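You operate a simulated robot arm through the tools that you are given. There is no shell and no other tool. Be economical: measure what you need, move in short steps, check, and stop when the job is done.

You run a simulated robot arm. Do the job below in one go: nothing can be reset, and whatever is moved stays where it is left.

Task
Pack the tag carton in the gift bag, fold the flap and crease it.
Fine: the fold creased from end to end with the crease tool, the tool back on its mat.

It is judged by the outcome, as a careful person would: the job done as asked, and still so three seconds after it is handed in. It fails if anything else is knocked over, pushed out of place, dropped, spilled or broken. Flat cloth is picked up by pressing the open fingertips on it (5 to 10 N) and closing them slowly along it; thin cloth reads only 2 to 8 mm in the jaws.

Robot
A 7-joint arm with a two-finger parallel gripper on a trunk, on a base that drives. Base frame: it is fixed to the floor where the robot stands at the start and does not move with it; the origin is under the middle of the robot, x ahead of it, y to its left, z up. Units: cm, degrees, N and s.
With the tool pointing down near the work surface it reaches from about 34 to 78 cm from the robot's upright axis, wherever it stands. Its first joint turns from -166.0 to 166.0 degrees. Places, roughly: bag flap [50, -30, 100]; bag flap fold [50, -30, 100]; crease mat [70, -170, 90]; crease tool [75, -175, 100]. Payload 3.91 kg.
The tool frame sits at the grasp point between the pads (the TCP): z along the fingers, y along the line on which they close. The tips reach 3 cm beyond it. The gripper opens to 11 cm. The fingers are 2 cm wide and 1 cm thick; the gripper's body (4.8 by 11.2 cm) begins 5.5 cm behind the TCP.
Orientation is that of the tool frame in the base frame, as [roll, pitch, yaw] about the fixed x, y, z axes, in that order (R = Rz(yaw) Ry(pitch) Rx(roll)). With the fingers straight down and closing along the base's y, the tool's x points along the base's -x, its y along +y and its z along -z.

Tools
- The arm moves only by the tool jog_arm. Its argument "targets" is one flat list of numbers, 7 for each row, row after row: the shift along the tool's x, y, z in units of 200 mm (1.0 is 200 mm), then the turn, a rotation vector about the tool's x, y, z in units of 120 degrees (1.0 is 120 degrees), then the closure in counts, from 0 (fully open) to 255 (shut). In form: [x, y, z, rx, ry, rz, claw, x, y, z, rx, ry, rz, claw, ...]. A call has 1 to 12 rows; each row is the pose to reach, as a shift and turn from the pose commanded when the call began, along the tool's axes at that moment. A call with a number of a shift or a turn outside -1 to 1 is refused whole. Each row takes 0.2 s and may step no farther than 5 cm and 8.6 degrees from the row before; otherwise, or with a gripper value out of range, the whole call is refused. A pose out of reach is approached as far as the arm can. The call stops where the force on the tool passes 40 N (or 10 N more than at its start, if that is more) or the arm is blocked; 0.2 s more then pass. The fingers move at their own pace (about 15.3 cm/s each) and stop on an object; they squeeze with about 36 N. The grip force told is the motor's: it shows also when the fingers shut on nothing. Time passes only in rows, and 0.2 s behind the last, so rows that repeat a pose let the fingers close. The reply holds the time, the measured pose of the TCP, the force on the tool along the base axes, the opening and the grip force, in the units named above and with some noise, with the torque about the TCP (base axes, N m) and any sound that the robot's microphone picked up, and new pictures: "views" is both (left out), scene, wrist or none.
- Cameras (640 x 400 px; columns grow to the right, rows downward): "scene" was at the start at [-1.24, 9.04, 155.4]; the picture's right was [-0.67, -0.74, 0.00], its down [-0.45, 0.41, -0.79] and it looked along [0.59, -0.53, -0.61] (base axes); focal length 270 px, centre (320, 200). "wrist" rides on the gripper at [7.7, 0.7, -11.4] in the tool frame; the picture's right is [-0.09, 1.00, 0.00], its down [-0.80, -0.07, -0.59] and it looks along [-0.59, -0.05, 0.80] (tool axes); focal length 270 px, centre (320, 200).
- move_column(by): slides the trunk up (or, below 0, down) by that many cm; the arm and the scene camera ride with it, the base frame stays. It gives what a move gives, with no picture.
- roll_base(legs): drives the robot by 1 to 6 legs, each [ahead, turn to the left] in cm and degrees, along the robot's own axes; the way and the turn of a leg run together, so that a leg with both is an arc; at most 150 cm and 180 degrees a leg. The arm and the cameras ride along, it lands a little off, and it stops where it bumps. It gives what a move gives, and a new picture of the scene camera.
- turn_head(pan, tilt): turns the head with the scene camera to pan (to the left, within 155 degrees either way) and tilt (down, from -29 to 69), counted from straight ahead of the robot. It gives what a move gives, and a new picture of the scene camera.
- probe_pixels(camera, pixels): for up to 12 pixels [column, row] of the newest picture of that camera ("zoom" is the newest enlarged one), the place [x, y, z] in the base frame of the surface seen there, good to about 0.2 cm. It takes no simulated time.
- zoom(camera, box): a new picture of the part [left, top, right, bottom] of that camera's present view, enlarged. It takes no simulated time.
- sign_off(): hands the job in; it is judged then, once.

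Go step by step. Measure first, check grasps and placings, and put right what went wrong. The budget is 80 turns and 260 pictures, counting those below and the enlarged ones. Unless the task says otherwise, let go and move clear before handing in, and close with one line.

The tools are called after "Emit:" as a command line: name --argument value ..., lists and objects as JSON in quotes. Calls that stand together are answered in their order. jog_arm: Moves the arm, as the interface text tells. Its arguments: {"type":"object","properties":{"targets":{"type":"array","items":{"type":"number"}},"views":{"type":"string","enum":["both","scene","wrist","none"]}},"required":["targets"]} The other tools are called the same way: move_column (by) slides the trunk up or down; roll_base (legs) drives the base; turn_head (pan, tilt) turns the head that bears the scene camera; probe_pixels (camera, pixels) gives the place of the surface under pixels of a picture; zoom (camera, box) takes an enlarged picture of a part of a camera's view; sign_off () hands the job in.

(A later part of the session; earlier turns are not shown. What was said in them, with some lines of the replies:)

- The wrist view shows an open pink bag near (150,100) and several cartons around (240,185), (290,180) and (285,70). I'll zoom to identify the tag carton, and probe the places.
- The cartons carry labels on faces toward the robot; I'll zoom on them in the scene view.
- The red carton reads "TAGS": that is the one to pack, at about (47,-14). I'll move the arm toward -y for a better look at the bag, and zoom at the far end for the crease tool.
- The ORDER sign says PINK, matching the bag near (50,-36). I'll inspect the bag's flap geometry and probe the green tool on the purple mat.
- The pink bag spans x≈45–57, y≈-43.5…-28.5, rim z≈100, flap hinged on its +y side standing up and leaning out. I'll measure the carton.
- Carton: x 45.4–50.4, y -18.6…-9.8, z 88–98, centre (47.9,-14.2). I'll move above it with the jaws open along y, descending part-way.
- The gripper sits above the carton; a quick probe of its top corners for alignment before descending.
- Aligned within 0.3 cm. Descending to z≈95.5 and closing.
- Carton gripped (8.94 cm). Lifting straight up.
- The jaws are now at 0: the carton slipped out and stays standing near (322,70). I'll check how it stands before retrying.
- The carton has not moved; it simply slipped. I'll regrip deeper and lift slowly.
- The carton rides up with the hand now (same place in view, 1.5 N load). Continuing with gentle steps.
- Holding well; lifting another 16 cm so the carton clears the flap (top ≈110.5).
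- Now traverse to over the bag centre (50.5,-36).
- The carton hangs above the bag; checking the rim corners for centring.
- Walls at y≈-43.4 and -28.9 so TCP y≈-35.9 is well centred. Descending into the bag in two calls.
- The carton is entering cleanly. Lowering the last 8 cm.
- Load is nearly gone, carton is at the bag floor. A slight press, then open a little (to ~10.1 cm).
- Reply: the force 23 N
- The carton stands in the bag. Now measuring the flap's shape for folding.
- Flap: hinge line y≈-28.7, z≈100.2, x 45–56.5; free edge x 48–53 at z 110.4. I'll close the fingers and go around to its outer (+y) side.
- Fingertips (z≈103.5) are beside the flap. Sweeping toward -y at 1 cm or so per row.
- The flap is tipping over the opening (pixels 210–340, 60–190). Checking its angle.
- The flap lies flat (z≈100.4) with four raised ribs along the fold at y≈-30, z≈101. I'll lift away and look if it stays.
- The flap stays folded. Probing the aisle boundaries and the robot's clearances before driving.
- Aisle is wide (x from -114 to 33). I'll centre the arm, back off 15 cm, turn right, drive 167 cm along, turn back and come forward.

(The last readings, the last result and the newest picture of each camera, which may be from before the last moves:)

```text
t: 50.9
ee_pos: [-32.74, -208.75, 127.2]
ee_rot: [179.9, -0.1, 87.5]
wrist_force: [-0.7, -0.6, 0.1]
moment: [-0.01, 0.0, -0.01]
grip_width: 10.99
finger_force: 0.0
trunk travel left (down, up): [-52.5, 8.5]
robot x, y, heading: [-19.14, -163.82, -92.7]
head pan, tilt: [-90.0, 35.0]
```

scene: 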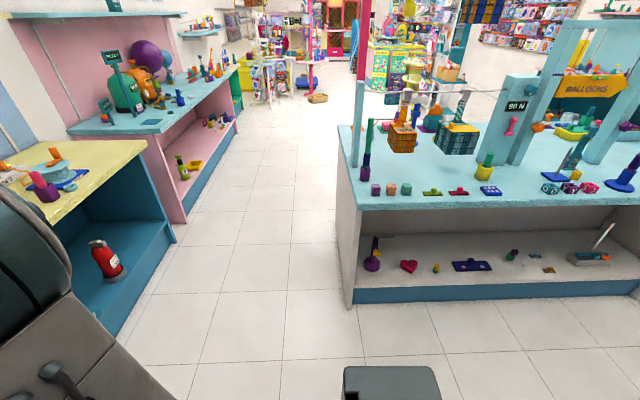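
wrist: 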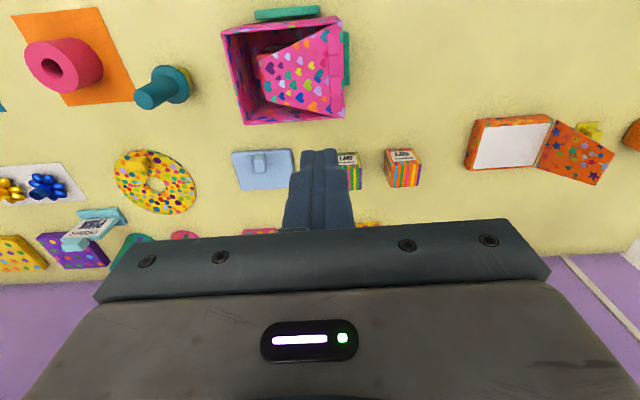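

Robot at (-19,-164). Turning back to face the counter and coming forward.

Emit:
roll_base --legs '[[0, 92.7], [19, 0]]'

Emit:
turn_head --pan -10 --tilt 45

```text
t: 56.4
ee_pos: [45.52, -175.12, 127.23]
ee_rot: [-180.0, -0.1, -179.9]
wrist_force: [0.0, -0.3, -0.2]
moment: [0.02, 0.01, -0.02]
grip_width: 11.02
finger_force: 0.0
trunk travel left (down, up): [-52.5, 8.5]
robot x, y, heading: [0.07, -163.68, 0.1]
head pan, tilt: [-90.0, 35.0]
```

scene: 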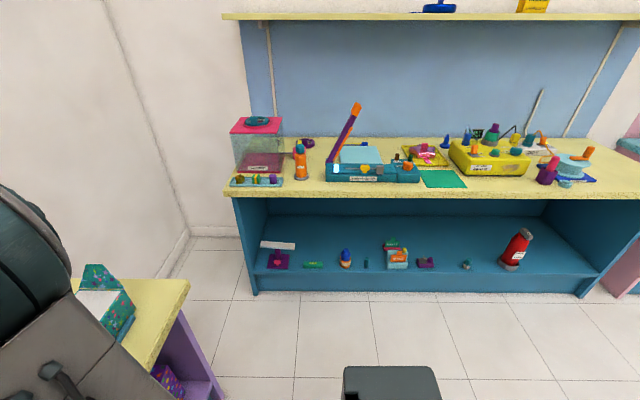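

```text
t: 57.9
ee_pos: [45.49, -175.1, 127.23]
ee_rot: [180.0, 0.0, -179.8]
wrist_force: [0.2, 0.6, 0.1]
moment: [0.0, 0.01, -0.02]
grip_width: 11.01
finger_force: 0.0
trunk travel left (down, up): [-52.5, 8.5]
robot x, y, heading: [-0.07, -163.44, 0.2]
head pan, tilt: [-10.0, 45.0]
```

scene: 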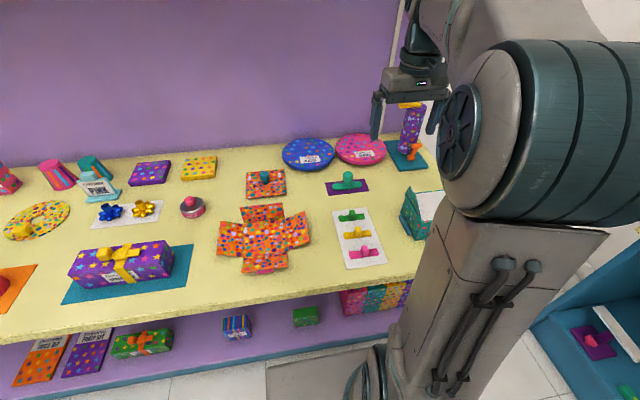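

Now in front. The green tool on the purple mat is at (347,182). Zooming and probing it.

Emit:
zoom --camera "scene" --box '[310, 155, 390, 205]'

Emit:
jog_arm --targets '[-0.1, 0.05, 0, 0, 0, 0, 0, -0.3, 0.1, 0, 0, 0, 0, 0, -0.5, 0.15, 0, 0, 0, 0, 0, -0.7, 0.2, 0.05, 0, 0, 0, 0, -0.85, 0.2, 0.2, 0, 0, 0, 0, -0.85, 0.2, 0.2, 0, 0, 0, 0]' --views "wrist"

```text
8.00 times, centred on (350, 180) of scene
```

zoom: 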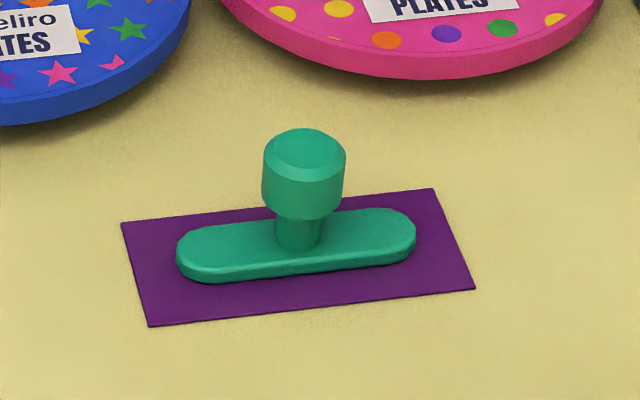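

```text
t: 59.3
ee_pos: [62.45, -170.94, 123.02]
ee_rot: [180.0, -0.1, -179.9]
wrist_force: [0.1, 0.5, 0.5]
moment: [-0.04, 0.01, 0.0]
grip_width: 11.0
finger_force: 0.0
trunk travel left (down, up): [-52.5, 8.5]
robot x, y, heading: [0.37, -163.92, 0.0]
head pan, tilt: [-10.0, 45.0]
```

wrist: 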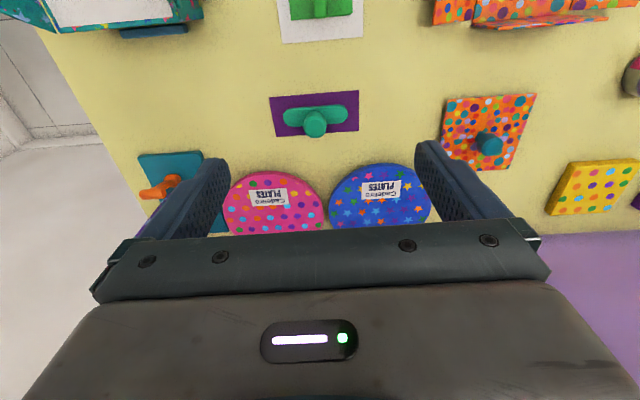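

Emit:
zoom --camera "wrist" --box '[260, 80, 372, 150]'

Emit:
probe_pixels --camera "wrist" --pixels '[[315, 124], [305, 120], [325, 120], [315, 133], [285, 117], [345, 110], [270, 97], [358, 92], [275, 136], [358, 130], [315, 108], [290, 110]]'

Emit:
probe_pixels --camera "scene" --pixels '[[347, 174], [347, 179], [347, 184], [335, 186], [358, 184]]'

```text
5.71 times, centred on (316, 115) of wrist
```

zoom: 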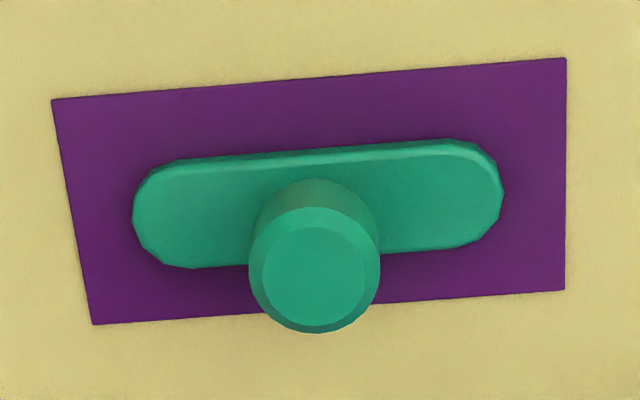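

```text
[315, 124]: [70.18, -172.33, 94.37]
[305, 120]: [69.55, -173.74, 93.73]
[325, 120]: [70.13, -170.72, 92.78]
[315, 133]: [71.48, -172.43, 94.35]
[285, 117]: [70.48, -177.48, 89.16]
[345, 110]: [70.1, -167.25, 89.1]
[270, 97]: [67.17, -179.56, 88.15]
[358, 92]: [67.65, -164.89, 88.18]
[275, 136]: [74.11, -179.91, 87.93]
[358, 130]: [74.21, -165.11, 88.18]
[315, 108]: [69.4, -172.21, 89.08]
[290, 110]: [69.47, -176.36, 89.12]
```

```text
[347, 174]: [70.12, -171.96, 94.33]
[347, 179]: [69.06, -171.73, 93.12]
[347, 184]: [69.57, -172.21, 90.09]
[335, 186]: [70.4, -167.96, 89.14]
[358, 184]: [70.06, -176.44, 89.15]
```

Tool: plate y -177.6…-167, x≈68.7–71.7; knob centred (70.2,-172.2), top z 94.4; mat x 67.3–74.3, y -179.8…-165. Moving over the knob and down part-way.

Emit:
jog_arm --targets '[-0.15, -0.03, 0.05, 0, 0, 0, 0, -0.3, -0.06, 0.2, 0, 0, 0, 0, -0.387, -0.065, 0.4, 0, 0, 0, 0, -0.387, -0.065, 0.6, 0, 0, 0, 0, -0.387, -0.065, 0.8, 0, 0, 0, 0, -0.387, -0.065, 0.95, 0, 0, 0, 0, -0.387, -0.065, 0.95, 0, 0, 0, 0]' --views "wrist"

```text
t: 60.9
ee_pos: [70.27, -172.35, 103.96]
ee_rot: [-179.9, -0.1, -179.9]
wrist_force: [-0.3, 0.0, 0.4]
moment: [0.01, 0.01, 0.0]
grip_width: 10.99
finger_force: 0.0
trunk travel left (down, up): [-52.5, 8.5]
robot x, y, heading: [0.33, -163.97, -0.0]
head pan, tilt: [-10.0, 45.0]
```

wrist: 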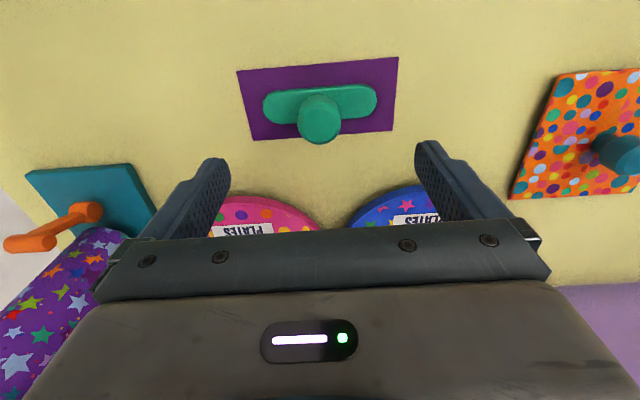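

Centred. Lowering to z≈92.8 and closing on the knob.

Emit:
jog_arm --targets '[0, 0, 0.2, 0, 0, 0, 0, 0, 0, 0.38, 0, 0, 0, 0, 0, 0, 0.5, 0, 0, 0, 0, 0, 0, 0.555, 0, 0, 0, 0, 0, 0, 0.555, 0, 0, 0, 0, 0, 0, 0.555, 0, 0, 0, 150, 0, 0, 0.555, 0, 0, 0, 255, 0, 0, 0.555, 0, 0, 0, 255, 0, 0, 0.555, 0, 0, 0, 255]' --views "both"

```text
t: 62.9
ee_pos: [70.25, -172.51, 93.03]
ee_rot: [-180.0, 0.0, -179.9]
wrist_force: [0.0, 0.2, 0.2]
moment: [-0.01, -0.01, 0.0]
grip_width: 3.47
finger_force: 36.3
trunk travel left (down, up): [-52.5, 8.5]
robot x, y, heading: [-0.16, -163.4, 0.2]
head pan, tilt: [-10.0, 45.0]
```

scene: 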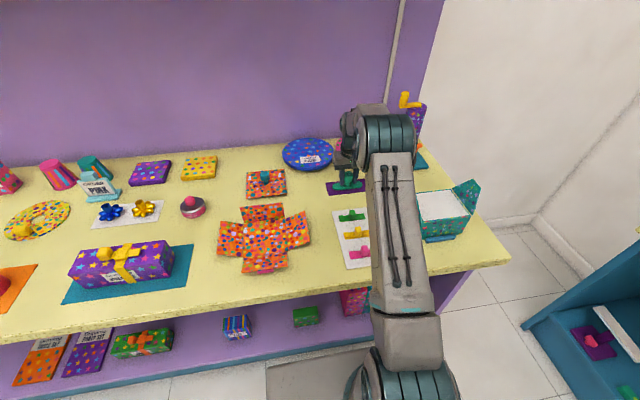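
wrist: 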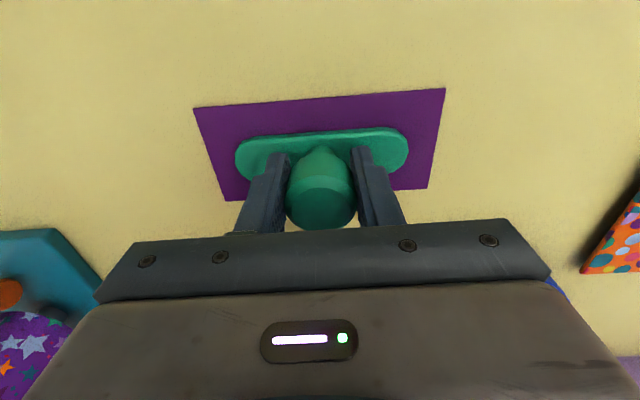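

Knob gripped (3.47 cm). Lifting slowly, straight up.

Emit:
jog_arm --targets '[0, 0, -0.015, 0, 0, 0, 255, 0, 0, -0.04, 0, 0, 0, 255, 0, 0, -0.08, 0, 0, 0, 255, 0, 0, -0.15, 0, 0, 0, 255, 0, 0, -0.25, 0, 0, 0, 255, 0, 0, -0.37, 0, 0, 0, 255, 0, 0, -0.5, 0, 0, 0, 255, 0, 0, -0.65, 0, 0, 0, 255, 0, 0, -0.8, 0, 0, 0, 255, 0, 0, -0.92, 0, 0, 0, 255, 0, 0, -1, 0, 0, 0, 255, 0, 0, -1, 0, 0, 0, 255]' --views "wrist"

```text
t: 65.5
ee_pos: [70.24, -172.6, 112.98]
ee_rot: [-179.9, -0.1, -179.9]
wrist_force: [0.1, 0.8, -0.8]
moment: [0.0, 0.01, -0.01]
grip_width: 3.48
finger_force: 35.9
trunk travel left (down, up): [-52.5, 8.5]
robot x, y, heading: [0.58, -163.5, 0.2]
head pan, tilt: [-10.0, 45.0]
```

wrist: 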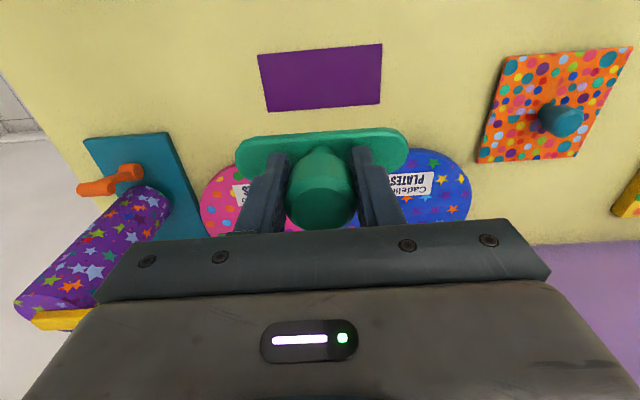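

Tool held firmly. Raising further and retracting toward the robot before driving back.

Emit:
jog_arm --targets '[0, 0, -0.05, 0, 0, 0, 255, 0, 0, -0.2, 0, 0, 0, 255, 0.05, 0.02, -0.4, 0, 0, 0, 255, 0.15, 0.06, -0.6, 0, 0, 0, 255, 0.3, 0.12, -0.7, 0, 0, 0, 255, 0.5, 0.2, -0.7, 0, 0, 0, 255, 0.7, 0.3, -0.7, 0, 0, 0, 255, 0.85, 0.38, -0.7, 0, 0, 0, 255, 0.95, 0.42, -0.7, 0, 0, 0, 255, 1, 0.42, -0.7, 0, 0, 0, 255]' --views "none"

Emit:
roll_base --legs '[[-17, 0], [0, 90], [143, 0]]'

```text
t: 67.7
ee_pos: [50.1, -164.06, 127.25]
ee_rot: [180.0, 0.0, -180.0]
wrist_force: [-1.5, -0.3, -1.1]
moment: [-0.02, 0.01, 0.02]
grip_width: 3.49
finger_force: 36.2
trunk travel left (down, up): [-52.5, 8.5]
robot x, y, heading: [0.23, -163.41, 0.3]
head pan, tilt: [-10.0, 45.0]
```

```text
t: 79.6
ee_pos: [-11.75, 27.76, 127.31]
ee_rot: [-179.9, 0.0, -91.4]
wrist_force: [0.6, 0.0, -0.8]
moment: [-0.01, 0.01, 0.02]
grip_width: 3.49
finger_force: 35.8
trunk travel left (down, up): [-52.5, 8.5]
robot x, y, heading: [-13.4, -22.2, 88.5]
head pan, tilt: [-10.0, 45.0]
```

scene: 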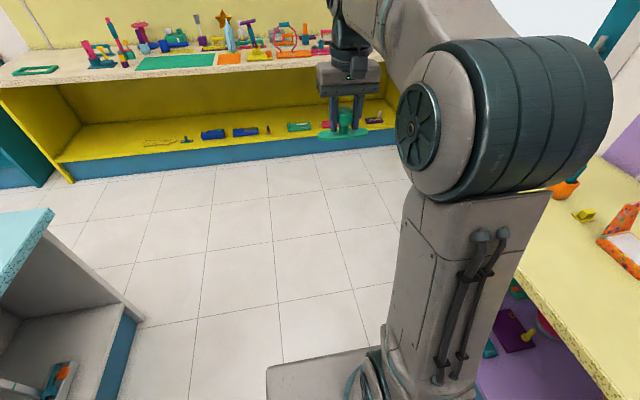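

Tool still in hand. Turning back to face the counter and coming forward 13 cm.

Emit:
roll_base --legs '[[0, -88.5], [13, 0]]'

Emit:
jog_arm --targets '[0, -0.05, 0, 0, 0, 0, 255, 0, -0.15, 0, 0, 0, 0, 255, 0, -0.2, 0, 0, 0, 0, 255, 0, -0.2, 0, 0, 0, 0, 255]' --views "wrist"

```text
t: 84.6
ee_pos: [49.64, -19.98, 127.21]
ee_rot: [179.9, -0.1, -177.7]
wrist_force: [0.9, -0.4, -0.7]
moment: [0.0, 0.02, 0.01]
grip_width: 3.5
finger_force: 36.3
trunk travel left (down, up): [-52.5, 8.5]
robot x, y, heading: [-0.25, -21.76, 2.7]
head pan, tilt: [-10.0, 45.0]
```

scene: 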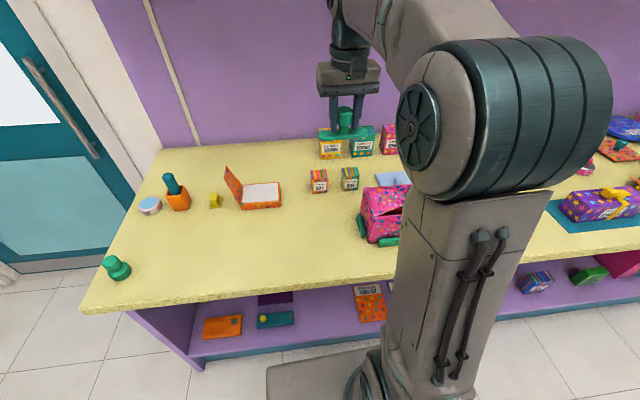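

```text
t: 85.6
ee_pos: [49.73, -24.27, 127.14]
ee_rot: [-180.0, 0.1, -177.8]
wrist_force: [0.7, 0.4, -1.2]
moment: [-0.01, -0.02, -0.01]
grip_width: 3.5
finger_force: 36.1
trunk travel left (down, up): [-52.5, 8.5]
robot x, y, heading: [-0.19, -21.93, 2.3]
head pan, tilt: [-10.0, 45.0]
```

wrist: 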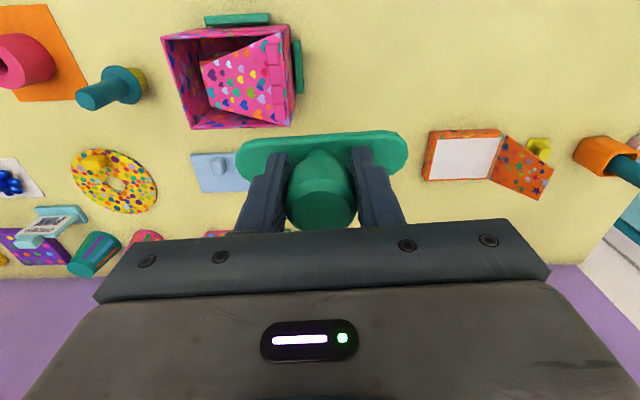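

Flap is still folded. Measuring the ribs along the fold precisely.

Emit:
zoom --camera "wrist" --box '[220, 10, 316, 140]'

Emit:
probe_pixels --camera "wrist" --pixels '[[273, 40], [274, 50], [276, 65], [277, 80], [279, 95], [279, 110], [280, 118], [268, 75], [284, 75], [288, 75], [210, 70], [240, 85]]'

```text
3.08 times, centred on (268, 75) of wrist
```

zoom: 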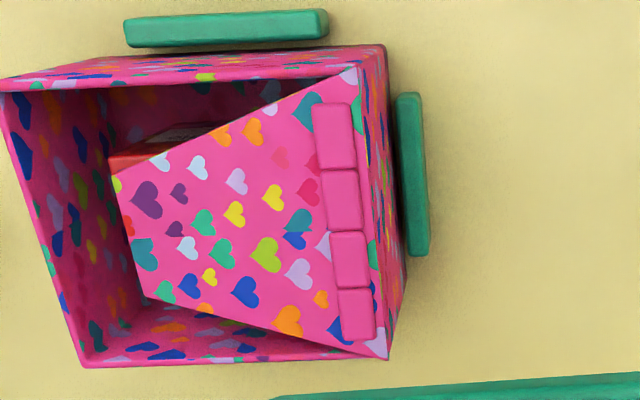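

```text
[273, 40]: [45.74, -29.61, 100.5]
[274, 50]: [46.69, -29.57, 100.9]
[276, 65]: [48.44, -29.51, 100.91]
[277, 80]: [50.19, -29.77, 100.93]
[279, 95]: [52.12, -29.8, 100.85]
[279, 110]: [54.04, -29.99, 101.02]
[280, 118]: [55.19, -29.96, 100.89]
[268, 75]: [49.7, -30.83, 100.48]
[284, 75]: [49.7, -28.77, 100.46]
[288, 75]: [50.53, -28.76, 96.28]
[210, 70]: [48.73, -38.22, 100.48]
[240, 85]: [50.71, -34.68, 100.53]
```

Ribs: four, x 46.1–55.4, centred y≈-29.75, tops z≈100.95; flap surface 100.45. The green braces sit on the -x and +y sides of the bag, so I'll stroke from the far end toward -x. Moving over the far end, correcting the 2° yaw.

Emit:
jog_arm --targets '[-0.06, -0.07, 0.05, 0, 0, 0.009, 255, -0.15, -0.17, 0.1, 0, 0, 0.018, 255, -0.225, -0.281, 0.2, 0, 0, 0.018, 255, -0.225, -0.281, 0.35, 0, 0, 0.018, 255, -0.225, -0.281, 0.5, 0, 0, 0.018, 255, -0.225, -0.281, 0.65, 0, 0, 0.018, 255, -0.225, -0.281, 0.76, 0, 0, 0.018, 255, -0.225, -0.281, 0.8, 0, 0, 0.018, 255, -0.225, -0.281, 0.8, 0, 0, 0.018, 255]' --views "both"

```text
t: 87.6
ee_pos: [54.25, -29.6, 111.23]
ee_rot: [180.0, 0.0, -179.9]
wrist_force: [-0.5, -0.2, 0.1]
moment: [0.01, 0.0, 0.01]
grip_width: 3.49
finger_force: 36.0
trunk travel left (down, up): [-52.5, 8.5]
robot x, y, heading: [-0.54, -21.86, 2.4]
head pan, tilt: [-10.0, 45.0]
```

scene: 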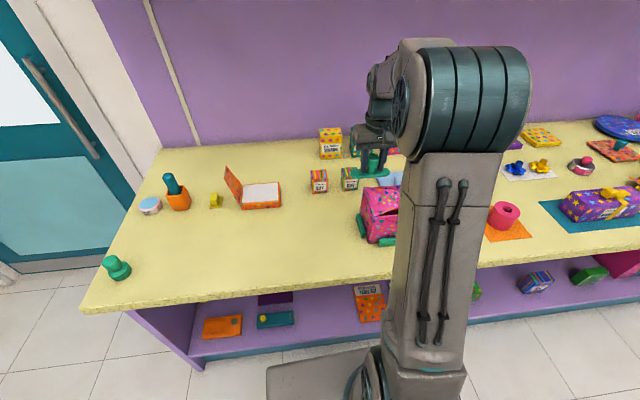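
wrist: 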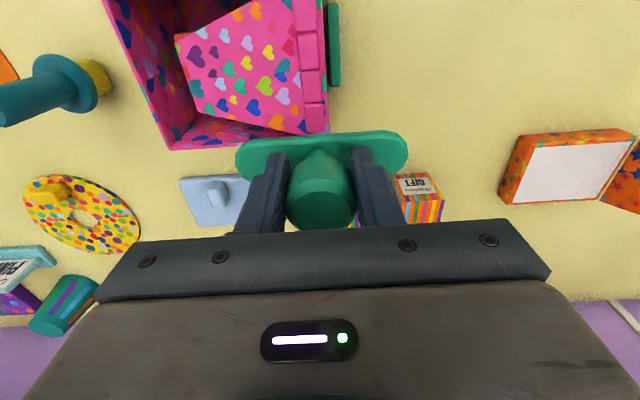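

Lowering to just above the last rib and then in tiny steps to find contact.

Emit:
jog_arm --targets '[-0.01, -0.005, 0.1, 0, 0, 0, 255, -0.01, -0.005, 0.2, 0, 0, 0, 255, -0.01, -0.005, 0.25, 0, 0, 0, 255, -0.01, -0.005, 0.265, 0, 0, 0, 255, -0.01, -0.005, 0.275, 0, 0, 0, 255, -0.01, -0.005, 0.275, 0, 0, 0, 255]' --views "wrist"

```text
t: 89.0
ee_pos: [54.52, -29.61, 105.74]
ee_rot: [180.0, 0.0, -179.8]
wrist_force: [-0.3, 0.3, -0.6]
moment: [-0.01, 0.01, 0.04]
grip_width: 3.5
finger_force: 35.9
trunk travel left (down, up): [-52.5, 8.5]
robot x, y, heading: [-0.6, -21.82, 2.3]
head pan, tilt: [-10.0, 45.0]
```

wrist: 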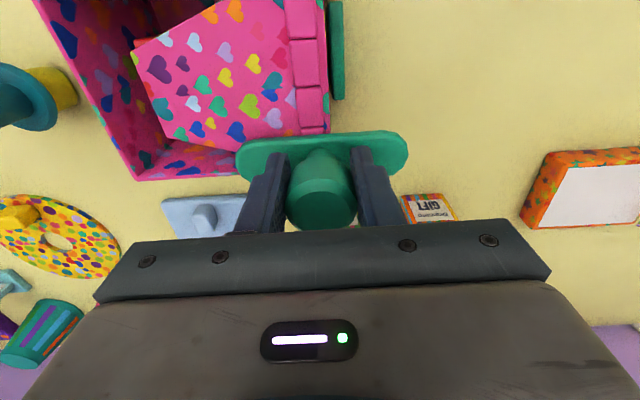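

No contact yet at TCP 105.74. Going down 1 mm per row.

Emit:
jog_arm --targets '[0, 0, 0.005, 0, 0, 0, 255, 0, 0, 0.01, 0, 0, 0, 255, 0, 0, 0.015, 0, 0, 0, 255]' --views "none"

Emit:
jog_arm --targets '[0, 0, 0.005, 0, 0, 0, 255, 0, 0, 0.01, 0, 0, 0, 255]' --views "wrist"

```text
t: 89.8
ee_pos: [54.6, -29.63, 105.51]
ee_rot: [180.0, 0.0, -179.8]
wrist_force: [-1.2, -0.6, -0.9]
moment: [0.01, -0.01, 0.02]
grip_width: 3.45
finger_force: 35.9
trunk travel left (down, up): [-52.5, 8.5]
robot x, y, heading: [-0.54, -22.06, 2.0]
head pan, tilt: [-10.0, 45.0]
```

```text
t: 90.4
ee_pos: [54.51, -29.62, 105.24]
ee_rot: [-179.9, 0.2, -179.8]
wrist_force: [2.9, 0.3, 7.7]
moment: [0.02, -0.08, 0.01]
grip_width: 3.52
finger_force: 36.2
trunk travel left (down, up): [-52.5, 8.5]
robot x, y, heading: [-0.48, -21.43, 2.4]
head pan, tilt: [-10.0, 45.0]
```

wrist: 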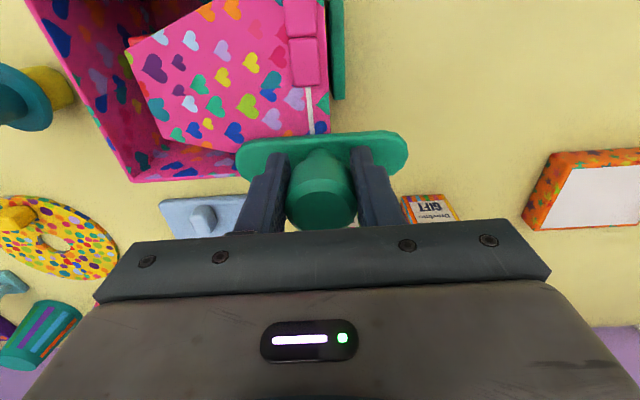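

At ~8 N the rib under the plate's edge has turned into a flat white crease line (308,110). Stroking gently along the fold toward -x.

Emit:
jog_arm --targets '[0.02, 0, 0, 0, 0, 0, 255, 0.04, 0, 0, 0, 0, 0, 255, 0.06, 0, 0, 0, 0, 0, 255, 0.08, 0, 0, 0, 0, 0, 255, 0.1, 0, 0, 0, 0, 0, 255]' --views "wrist"

```text
t: 91.6
ee_pos: [52.6, -29.69, 105.2]
ee_rot: [180.0, 0.0, -179.9]
wrist_force: [5.3, 0.2, 14.7]
moment: [-0.04, -0.24, 0.05]
grip_width: 3.5
finger_force: 35.9
trunk travel left (down, up): [-52.5, 8.5]
robot x, y, heading: [-0.4, -21.67, 2.1]
head pan, tilt: [-10.0, 45.0]
```

wrist: 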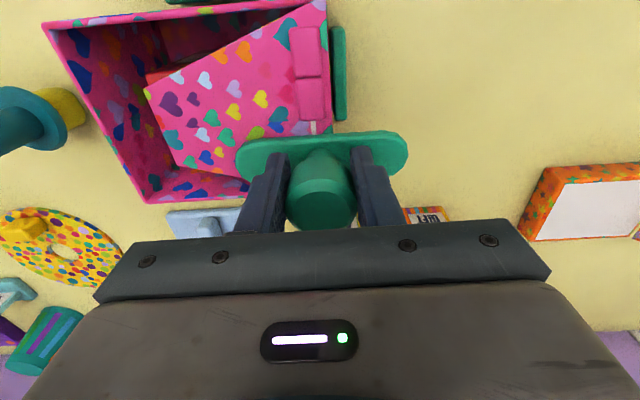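

Force is 15 N, fine. Continuing the stroke.

Emit:
jog_arm --targets '[0.02, 0, 0, 0, 0, 0, 255, 0.04, 0, 0, 0, 0, 0, 255, 0.06, 0, 0, 0, 0, 0, 255, 0.08, 0, 0, 0, 0, 0, 255, 0.1, 0, 0, 0, 0, 0, 255, 0.12, 0, 0, 0, 0, 0, 255, 0.14, 0, 0, 0, 0, 0, 255]' --views "wrist"

```text
t: 93.2
ee_pos: [49.69, -29.41, 105.31]
ee_rot: [-179.9, 0.0, -179.8]
wrist_force: [1.8, -0.3, 10.1]
moment: [-0.12, -0.18, 0.06]
grip_width: 3.48
finger_force: 35.7
trunk travel left (down, up): [-52.5, 8.5]
robot x, y, heading: [-0.53, -22.25, 2.4]
head pan, tilt: [-10.0, 45.0]
```

wrist: 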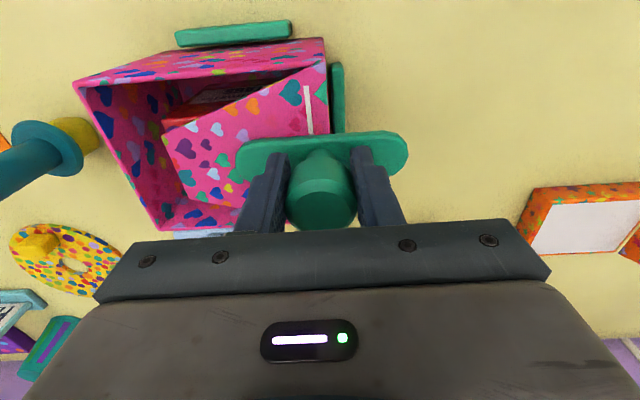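

All visible ribs are now flat crease lines. Finishing the stroke to the near end (x≈46).

Emit:
jog_arm --targets '[0.03, 0, 0, 0, 0, 0, 255, 0.06, 0, 0, 0, 0, 0, 255, 0.09, 0, 0, 0, 0, 0, 255, 0.12, 0, 0, 0, 0, 0, 255, 0.15, 0, 0, 0, 0, 0, 255, 0.18, 0, 0, 0, 0, 0, 255, 0.19, 0, 0, 0, 0, 0, 255, 0.19, 0, -0.02, 0, 0, 0, 255, 0.19, 0, -0.1, 0, 0, 0, 255, 0.19, 0, -0.25, 0, 0, 0, 255, 0.19, 0, -0.45, 0, 0, 0, 255]' --views "wrist"

```text
t: 95.6
ee_pos: [45.96, -29.86, 114.39]
ee_rot: [180.0, -0.1, -179.9]
wrist_force: [-0.5, -0.1, -0.9]
moment: [0.0, 0.04, 0.0]
grip_width: 3.48
finger_force: 36.4
trunk travel left (down, up): [-52.5, 8.5]
robot x, y, heading: [-0.62, -21.45, 2.4]
head pan, tilt: [-10.0, 45.0]
```

wrist: 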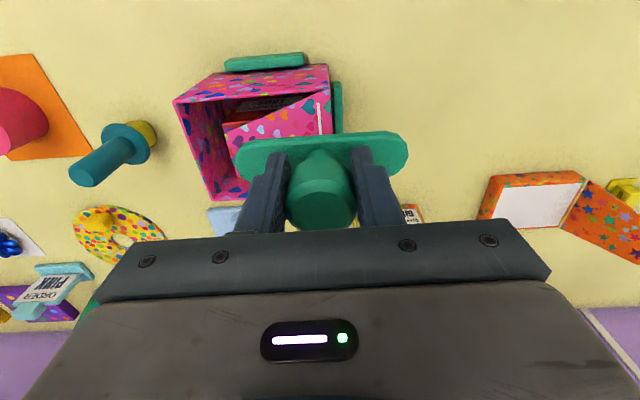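

Lifted. Raising to 127 and shifting back to inspect the whole fold.

Emit:
jog_arm --targets '[0, 0.05, -0.2, 0, 0, 0, 255, 0, 0.2, -0.4, 0, 0, 0, 255, 0, 0.35, -0.63, 0, 0, 0, 255, -0.1, 0.45, -0.63, 0, 0, 0, 255, -0.15, 0.45, -0.63, 0, 0, 0, 255]' --views "wrist"

Emit:
zoom --camera "wrist" --box '[130, 0, 330, 150]'

```text
refused: row 3 steps farther than a row can; nothing moved
```

```text
2.67 times, centred on (230, 75) of wrist
```

zoom: 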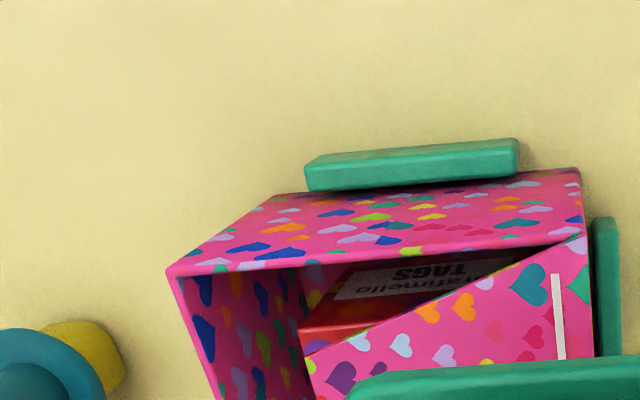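

A row was too long; repeating with smaller steps.

Emit:
jog_arm --targets '[0, 0.05, -0.15, 0, 0, 0, 255, 0, 0.15, -0.35, 0, 0, 0, 255, 0, 0.25, -0.55, 0, 0, 0, 255, -0.05, 0.38, -0.63, 0, 0, 0, 255, -0.15, 0.45, -0.63, 0, 0, 0, 255, -0.15, 0.45, -0.63, 0, 0, 0, 255]' --views "wrist"

Emit:
zoom --camera "wrist" --box '[130, 0, 330, 150]'

```text
t: 97.0
ee_pos: [48.88, -20.52, 126.81]
ee_rot: [-180.0, -0.1, -179.8]
wrist_force: [-0.8, -0.2, -0.7]
moment: [0.03, -0.01, 0.03]
grip_width: 3.5
finger_force: 35.9
trunk travel left (down, up): [-52.5, 8.5]
robot x, y, heading: [-0.54, -21.49, 2.1]
head pan, tilt: [-10.0, 45.0]
```

wrist: 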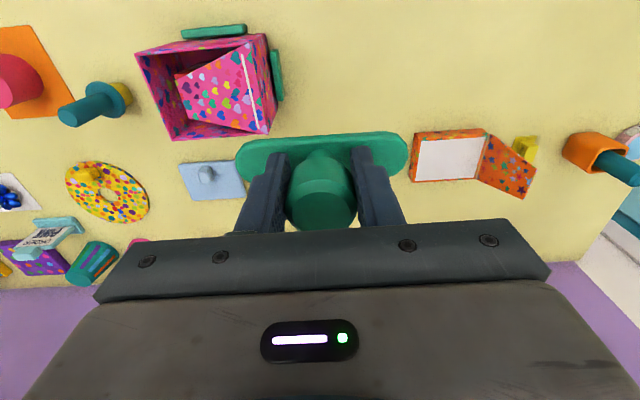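

```text
2.67 times, centred on (230, 75) of wrist
```

zoom: 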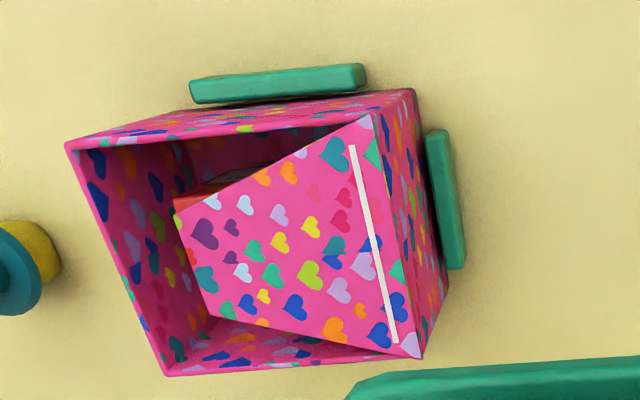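

A continuous white crease line runs the whole fold; the bag stands in place. Now driving the tool back to its mat.

Emit:
roll_base --legs '[[-16, 0], [0, -92], [142, 0]]'

```text
t: 109.0
ee_pos: [-1.97, -215.04, 126.75]
ee_rot: [180.0, -0.1, 94.0]
wrist_force: [0.0, 0.2, -1.4]
moment: [0.0, 0.01, -0.01]
grip_width: 3.49
finger_force: 36.2
trunk travel left (down, up): [-52.5, 8.5]
robot x, y, heading: [-6.36, -165.8, -83.7]
head pan, tilt: [-10.0, 45.0]
```

scene: 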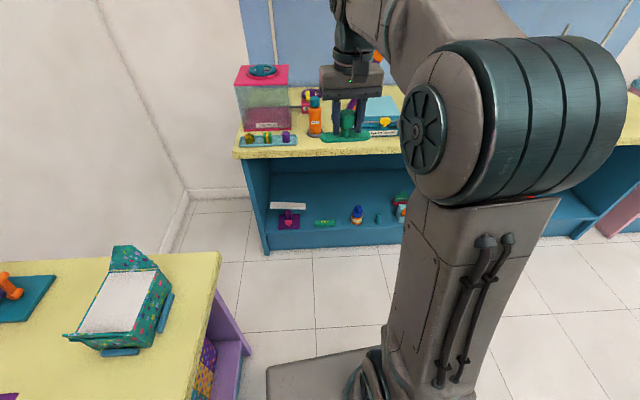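

Heading came out at -83.7 and x=-6; I'll reverse out a bit on a slant to gain clearance, then turn to face the counter.

Emit:
roll_base --legs '[[0, 18], [-12, 0], [0, 65.7], [11, 0]]'

```text
t: 114.8
ee_pos: [48.86, -159.36, 126.67]
ee_rot: [179.9, -0.1, 174.5]
wrist_force: [-0.1, -0.4, -0.6]
moment: [0.03, 0.02, -0.03]
grip_width: 3.48
finger_force: 36.1
trunk travel left (down, up): [-52.5, 8.5]
robot x, y, heading: [-0.58, -155.24, -3.3]
head pan, tilt: [-10.0, 45.0]
```

scene: 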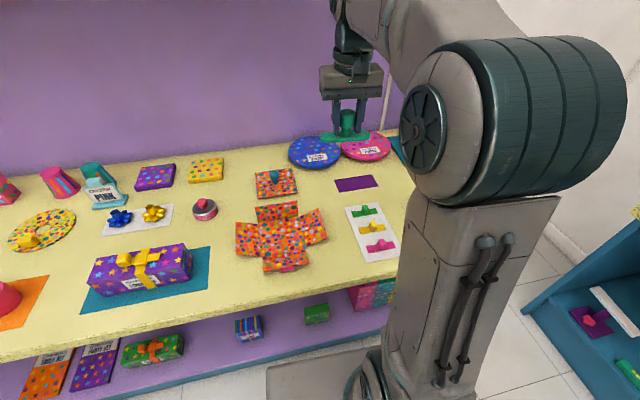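

In front of the mat again (purple mat at (356,184)). Moving toward it and squaring the yaw.

Emit:
jog_arm --targets '[-0.1, -0.055, 0, 0, 0, -0.01, 255, -0.25, -0.135, 0, 0, 0, -0.02, 255, -0.4, -0.215, 0, 0, 0, -0.03, 255, -0.55, -0.295, 0.05, 0, 0, -0.04, 255, -0.7, -0.375, 0.1, 0, 0, -0.046, 255, -0.794, -0.426, 0.15, 0, 0, -0.046, 255, -0.794, -0.426, 0.15, 0, 0, -0.046, 255]' --views "wrist"

Emit:
probe_pixels --camera "scene" --pixels '[[337, 181], [372, 175], [380, 186], [341, 191], [357, 184]]'

```text
t: 116.3
ee_pos: [64.09, -169.48, 123.73]
ee_rot: [-180.0, -0.1, -179.9]
wrist_force: [0.4, 0.9, -0.4]
moment: [0.02, 0.0, 0.02]
grip_width: 3.47
finger_force: 35.7
trunk travel left (down, up): [-52.5, 8.5]
robot x, y, heading: [-0.57, -155.57, -3.4]
head pan, tilt: [-10.0, 45.0]
```

wrist: 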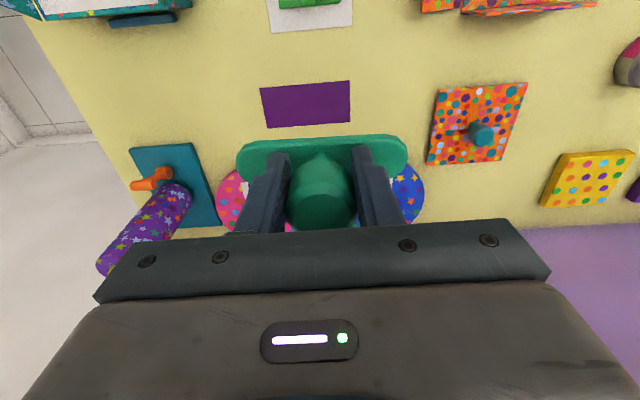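

```text
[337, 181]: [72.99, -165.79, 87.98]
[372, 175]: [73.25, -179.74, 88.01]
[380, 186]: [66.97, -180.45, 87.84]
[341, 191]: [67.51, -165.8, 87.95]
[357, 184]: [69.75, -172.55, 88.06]
```

Probing the mat in the wrist view for its centre.

Emit:
probe_pixels --camera "wrist" --pixels '[[262, 89], [349, 82], [268, 126], [349, 121], [306, 105]]'

```text
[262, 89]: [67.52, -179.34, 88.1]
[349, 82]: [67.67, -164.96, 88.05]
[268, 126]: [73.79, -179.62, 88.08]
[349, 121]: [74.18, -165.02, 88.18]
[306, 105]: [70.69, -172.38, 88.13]
```

Mat centre (70.7,-172.3). Going over it and down to z≈105.

Emit:
jog_arm --targets '[-0.12, -0.05, 0.03, 0, 0, 0, 255, -0.25, -0.11, 0.1, 0, 0, 0, 255, -0.32, -0.147, 0.25, 0, 0, 0, 255, -0.32, -0.147, 0.42, 0, 0, 0, 255, -0.32, -0.147, 0.6, 0, 0, 0, 255, -0.32, -0.147, 0.77, 0, 0, 0, 255, -0.32, -0.147, 0.89, 0, 0, 0, 255, -0.32, -0.147, 0.94, 0, 0, 0, 255, -0.32, -0.147, 0.94, 0, 0, 0, 255]' --views "wrist"

```text
t: 118.3
ee_pos: [74.04, -173.4, 106.1]
ee_rot: [180.0, -0.1, 180.0]
wrist_force: [-0.1, 0.0, -0.2]
moment: [0.0, -0.02, 0.01]
grip_width: 3.49
finger_force: 35.5
out of reach, approached as far as the arm can: row 2, 3, 4, 5, 6, 7, 8, 9
trunk travel left (down, up): [-52.5, 8.5]
robot x, y, heading: [-0.68, -155.36, -3.2]
head pan, tilt: [-10.0, 45.0]
```

wrist: 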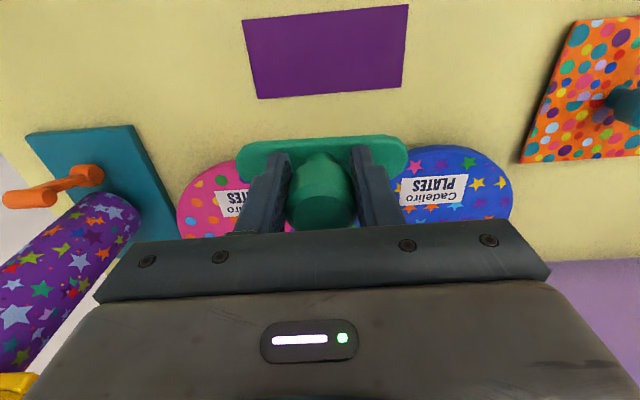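

The arm overshot (reading 74.0,-173.4) with an out-of-reach note. I'll hold with a tiny move to see what the commanded reference is.

Emit:
jog_arm --targets '[0.01, 0, 0, 0, 0, 0, 255, 0.01, 0, 0, 0, 0, 0, 255]' --views "none"

```text
t: 119.0
ee_pos: [74.01, -173.32, 106.01]
ee_rot: [179.9, 0.0, 180.0]
wrist_force: [-0.5, -1.0, -1.4]
moment: [-0.01, 0.02, -0.02]
grip_width: 3.49
finger_force: 36.1
trunk travel left (down, up): [-52.5, 8.5]
robot x, y, heading: [-0.57, -155.9, -3.4]
head pan, tilt: [-10.0, 45.0]
```

Emit:
jog_arm --targets '[0.05, 0.015, 0, 0, 0, 0, 255, 0.12, 0.03, 0, 0, 0, 0, 255, 0.16, 0.04, 0, 0, 0, 0, 255, 0.16, 0.04, 0, 0, 0, 0, 255]' --views "wrist"

```text
t: 120.0
ee_pos: [73.85, -173.28, 106.69]
ee_rot: [-179.9, -0.1, -180.0]
wrist_force: [-0.4, 0.0, 0.2]
moment: [-0.01, 0.01, -0.01]
grip_width: 3.48
finger_force: 36.0
out of reach, approached as far as the arm can: row 1, 2, 3, 4
trunk travel left (down, up): [-52.5, 8.5]
robot x, y, heading: [-0.67, -155.68, -3.3]
head pan, tilt: [-10.0, 45.0]
```

wrist: 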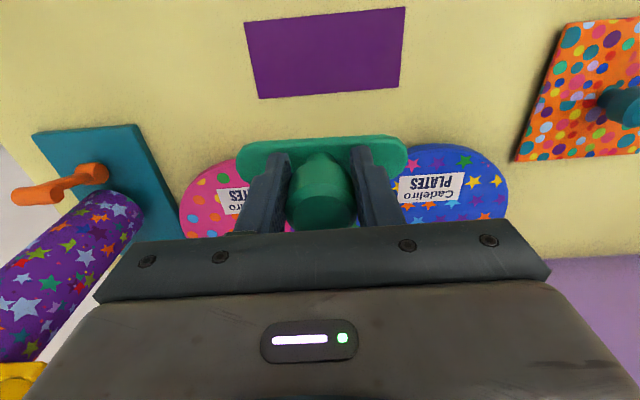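

Odd: it resists moving inward at this height. I'll back out upward along the way it came.

Emit:
jog_arm --targets '[0.03, 0.01, -0.1, 0, 0, 0, 255, 0.06, 0.02, -0.3, 0, 0, 0, 255, 0.1, 0.04, -0.5, 0, 0, 0, 255, 0.2, 0.06, -0.7, 0, 0, 0, 255, 0.35, 0.1, -0.85, 0, 0, 0, 255, 0.5, 0.15, -0.85, 0, 0, 0, 255, 0.5, 0.15, -0.85, 0, 0, 0, 255]' --views "wrist"

```text
t: 121.5
ee_pos: [63.49, -170.53, 124.31]
ee_rot: [-180.0, -0.1, -180.0]
wrist_force: [-0.5, 1.1, -0.5]
moment: [0.02, -0.01, 0.01]
grip_width: 3.47
finger_force: 36.0
out of reach, approached as far as the arm can: row 2, 3, 4
trunk travel left (down, up): [-52.5, 8.5]
robot x, y, heading: [-0.44, -155.59, -3.3]
head pan, tilt: [-10.0, 45.0]
```

wrist: 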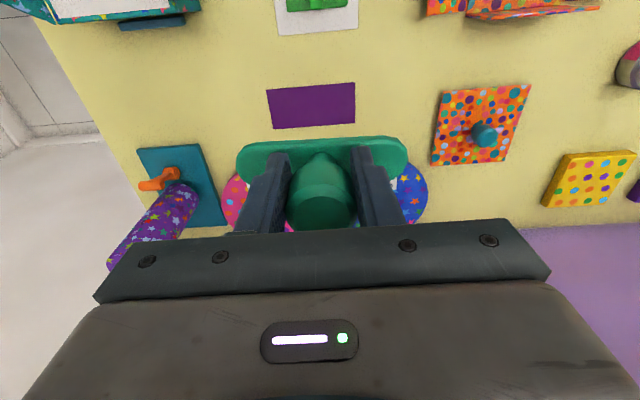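

The difficulty lies at the present stand-off (~73 cm from the axis versus 71 when picking). I'll check how close the base is to the counter before nudging it nearer.

Emit:
probe_pixels --camera "scene" --pixels '[[268, 368], [365, 347], [300, 362], [340, 352], [240, 360], [200, 362]]'

```text
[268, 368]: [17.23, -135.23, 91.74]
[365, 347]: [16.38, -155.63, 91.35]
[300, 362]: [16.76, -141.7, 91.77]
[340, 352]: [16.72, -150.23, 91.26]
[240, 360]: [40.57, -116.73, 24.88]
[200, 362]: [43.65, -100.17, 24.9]
```

The body's front is at x≈17, counter edge at 33: room for 5 cm. Nudging forward with a small right turn.

Emit:
roll_base --legs '[[5, 0]]'

```text
t: 122.5
ee_pos: [68.57, -170.65, 124.19]
ee_rot: [180.0, -0.1, -180.0]
wrist_force: [1.0, -1.1, -1.1]
moment: [-0.01, 0.03, 0.0]
grip_width: 3.5
finger_force: 35.4
trunk travel left (down, up): [-52.5, 8.5]
robot x, y, heading: [4.58, -155.98, -3.3]
head pan, tilt: [-10.0, 45.0]
```

scene: 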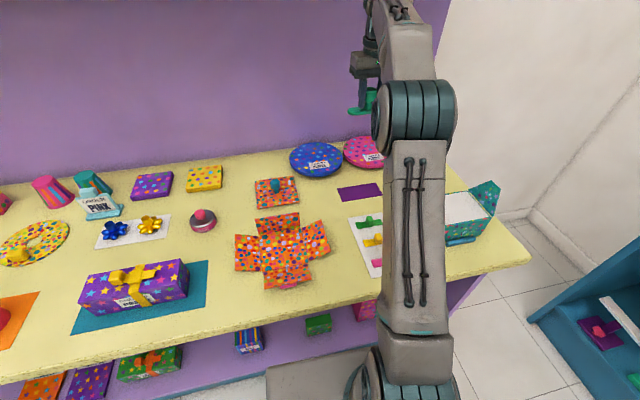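

Now approaching again: over the mat then down.

Emit:
jog_arm --targets '[-0.03, -0.03, 0.05, 0, 0, 0, 255, -0.07, -0.06, 0.12, 0, 0, 0, 255, -0.094, -0.085, 0.25, 0, 0, 0, 255, -0.094, -0.085, 0.4, 0, 0, 0, 255, -0.094, -0.085, 0.55, 0, 0, 0, 255, -0.094, -0.085, 0.7, 0, 0, 0, 255, -0.094, -0.085, 0.85, 0, 0, 0, 255, -0.094, -0.085, 0.93, 0, 0, 0, 255, -0.094, -0.085, 0.95, 0, 0, 0, 255, -0.094, -0.085, 0.95, 0, 0, 0, 255]' --views "wrist"

```text
t: 124.7
ee_pos: [70.29, -172.44, 105.2]
ee_rot: [180.0, -0.1, -180.0]
wrist_force: [0.2, -0.5, -1.0]
moment: [-0.04, 0.03, -0.03]
grip_width: 3.47
finger_force: 36.2
trunk travel left (down, up): [-52.5, 8.5]
robot x, y, heading: [4.28, -155.77, -3.2]
head pan, tilt: [-10.0, 45.0]
```

wrist: 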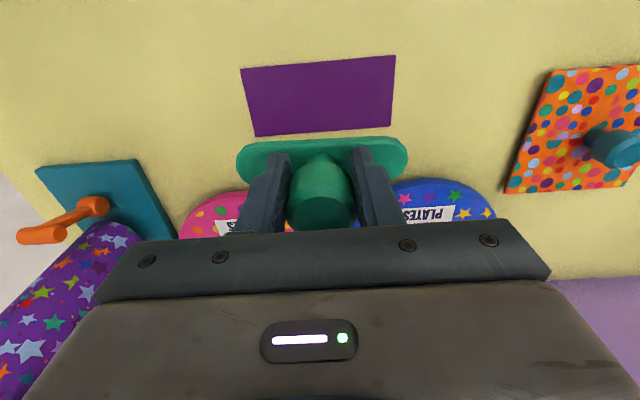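

On target. Lowering to just above the mat (z≈93.2).

Emit:
jog_arm --targets '[-0.01, 0, 0.15, 0, 0, 0, 255, -0.01, 0, 0.32, 0, 0, 0, 255, -0.01, 0, 0.47, 0, 0, 0, 255, -0.01, 0, 0.56, 0, 0, 0, 255, -0.01, 0, 0.59, 0, 0, 0, 255, -0.01, 0, 0.602, 0, 0, 0, 255, -0.01, 0, 0.602, 0, 0, 0, 255]' --views "wrist"

Emit:
jog_arm --targets '[0, 0, 0.007, 0, 0, 0, 255, 0, 0, 0.007, 0, 0, 0, 255]' --views "none"

```text
t: 126.3
ee_pos: [70.37, -172.58, 93.12]
ee_rot: [180.0, -0.2, -180.0]
wrist_force: [-0.1, -0.1, -1.0]
moment: [-0.02, 0.01, 0.02]
grip_width: 3.49
finger_force: 36.4
trunk travel left (down, up): [-52.5, 8.5]
robot x, y, heading: [4.46, -155.57, -3.3]
head pan, tilt: [-10.0, 45.0]
```

wrist: 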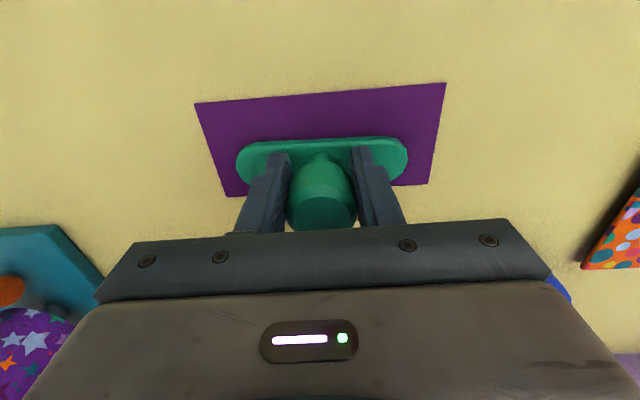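

```text
t: 126.9
ee_pos: [70.48, -172.43, 93.11]
ee_rot: [180.0, 0.0, 180.0]
wrist_force: [0.5, 1.2, -0.4]
moment: [0.02, 0.01, 0.0]
grip_width: 3.49
finger_force: 36.3
trunk travel left (down, up): [-52.5, 8.5]
robot x, y, heading: [4.07, -155.74, -3.4]
head pan, tilt: [-10.0, 45.0]
```

The plate is centred over the mat, no contact yet. Lowering in 1 mm rows until it touches.

Emit:
jog_arm --targets '[0, 0, 0.006, 0, 0, 0, 255, 0, 0, 0.012, 0, 0, 0, 255]' --views "none"

Emit:
jog_arm --targets '[0, 0, 0.006, 0, 0, 0, 255, 0, 0, 0.012, 0, 0, 0, 255]' --views "none"

```text
t: 127.5
ee_pos: [70.44, -172.39, 92.9]
ee_rot: [180.0, -0.2, 180.0]
wrist_force: [0.3, -0.1, -0.3]
moment: [-0.02, 0.0, -0.02]
grip_width: 3.49
finger_force: 36.2
trunk travel left (down, up): [-52.5, 8.5]
robot x, y, heading: [4.14, -155.64, -3.5]
head pan, tilt: [-10.0, 45.0]
```

```text
t: 128.1
ee_pos: [70.42, -172.34, 92.77]
ee_rot: [-179.9, 0.2, -180.0]
wrist_force: [2.0, -2.2, 15.8]
moment: [0.47, -0.09, 0.04]
grip_width: 3.48
finger_force: 35.9
trunk travel left (down, up): [-52.5, 8.5]
robot x, y, heading: [4.53, -155.96, -3.2]
head pan, tilt: [-10.0, 45.0]
```

Contact on the mat (16 N). Easing 1 mm, opening the fingers, then lifting straight up.

Emit:
jog_arm --targets '[0, 0, -0.007, 0, 0, 0, 255, 0, 0, -0.007, 0, 0, 0, 140, 0, 0, -0.007, 0, 0, 0, 100, 0, 0, -0.007, 0, 0, 0, 100, 0, 0, -0.06, 0, 0, 0, 100, 0, 0, -0.2, 0, 0, 0, 100, 0, 0, -0.4, 0, 0, 0, 100, 0, 0, -0.6, 0, 0, 0, 100, 0, 0, -0.8, 0, 0, 0, 100, 0, 0, -1, 0, 0, 0, 100]' --views "wrist"

```text
t: 130.3
ee_pos: [70.6, -172.54, 112.93]
ee_rot: [180.0, 0.0, 180.0]
wrist_force: [1.0, -0.2, -0.9]
moment: [0.01, -0.02, 0.01]
grip_width: 6.69
finger_force: 0.0
trunk travel left (down, up): [-52.5, 8.5]
robot x, y, heading: [4.25, -155.68, -3.4]
head pan, tilt: [-10.0, 45.0]
```

wrist: 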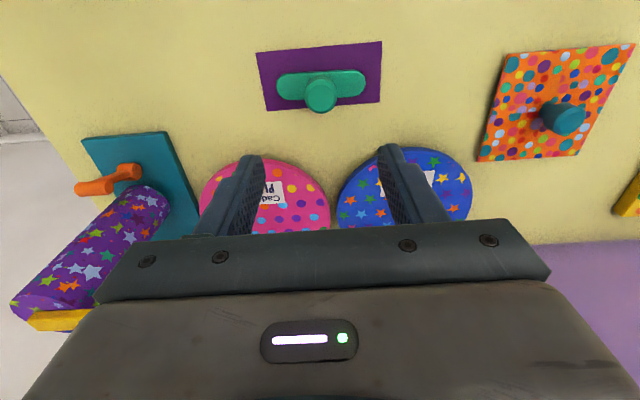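

The crease tool stands on its mat (319,90), released. A last look at the bag from here, panning left.

Emit:
turn_head --pan 68 --tilt 28

Emit:
zoom --camera "scene" --box '[220, 130, 420, 255]'

```text
t: 131.8
ee_pos: [70.63, -172.51, 112.77]
ee_rot: [180.0, -0.1, -180.0]
wrist_force: [0.9, -0.9, 0.4]
moment: [-0.02, 0.03, 0.01]
grip_width: 6.67
finger_force: 0.0
trunk travel left (down, up): [-52.5, 8.5]
robot x, y, heading: [4.47, -155.98, -3.3]
head pan, tilt: [68.0, 28.0]
```

scene: 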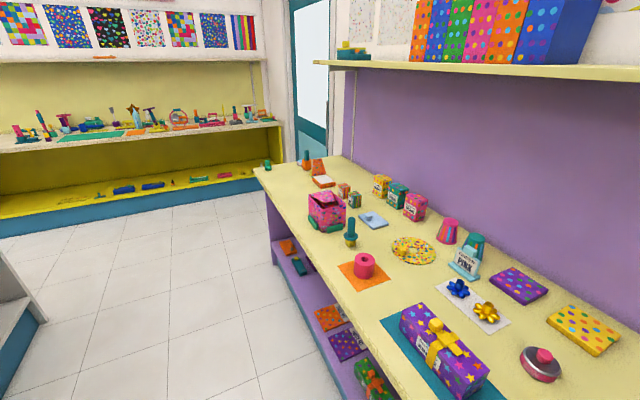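

```text
3.20 times, centred on (320, 192) of scene
```

zoom: 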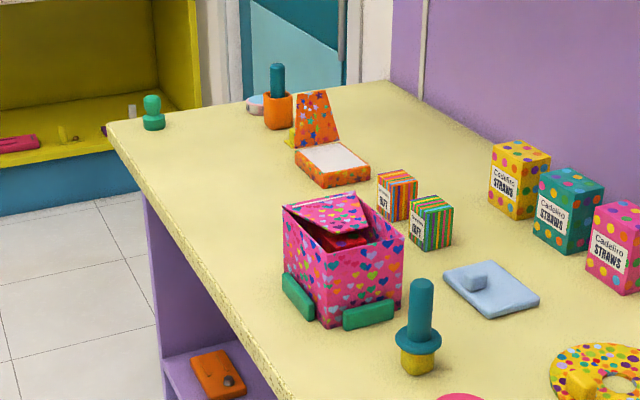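

The bag stands among its braces and the flap is over. Probing the flap to confirm it lies flat.

Emit:
zoom --camera "scene" --box '[300, 180, 360, 240]'

Emit:
probe_pixels --camera "scene" --pixels '[[320, 194], [325, 197], [328, 200], [331, 202], [310, 193], [316, 200], [333, 200]]'

```text
6.67 times, centred on (330, 210) of scene
```

zoom: 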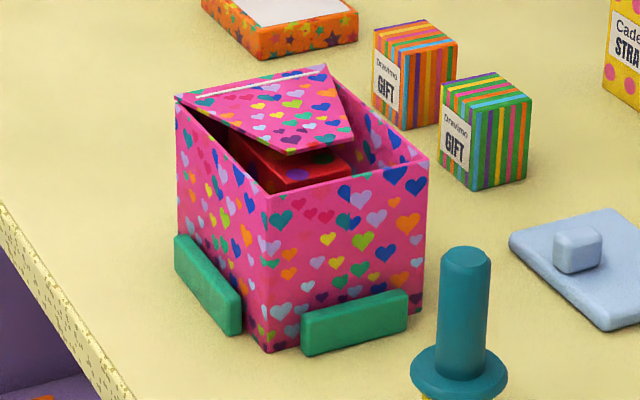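

```text
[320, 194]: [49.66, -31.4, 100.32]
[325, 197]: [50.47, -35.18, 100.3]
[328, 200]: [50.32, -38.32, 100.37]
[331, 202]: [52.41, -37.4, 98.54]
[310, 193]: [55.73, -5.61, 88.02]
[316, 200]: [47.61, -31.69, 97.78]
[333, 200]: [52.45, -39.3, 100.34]
```

The flap lies flat at z≈100.3 with the crease line along its whole fold, the carton is inside, and the tool is back on its mat. Everything else is undisturbed and the hand is clear, so I'm handing in.

Emit:
sign_off

```text
The job is handed in.
```

The tag carton is in the pink gift bag, with the flap folded flat and creased from end to end. The crease tool is back on its mat.
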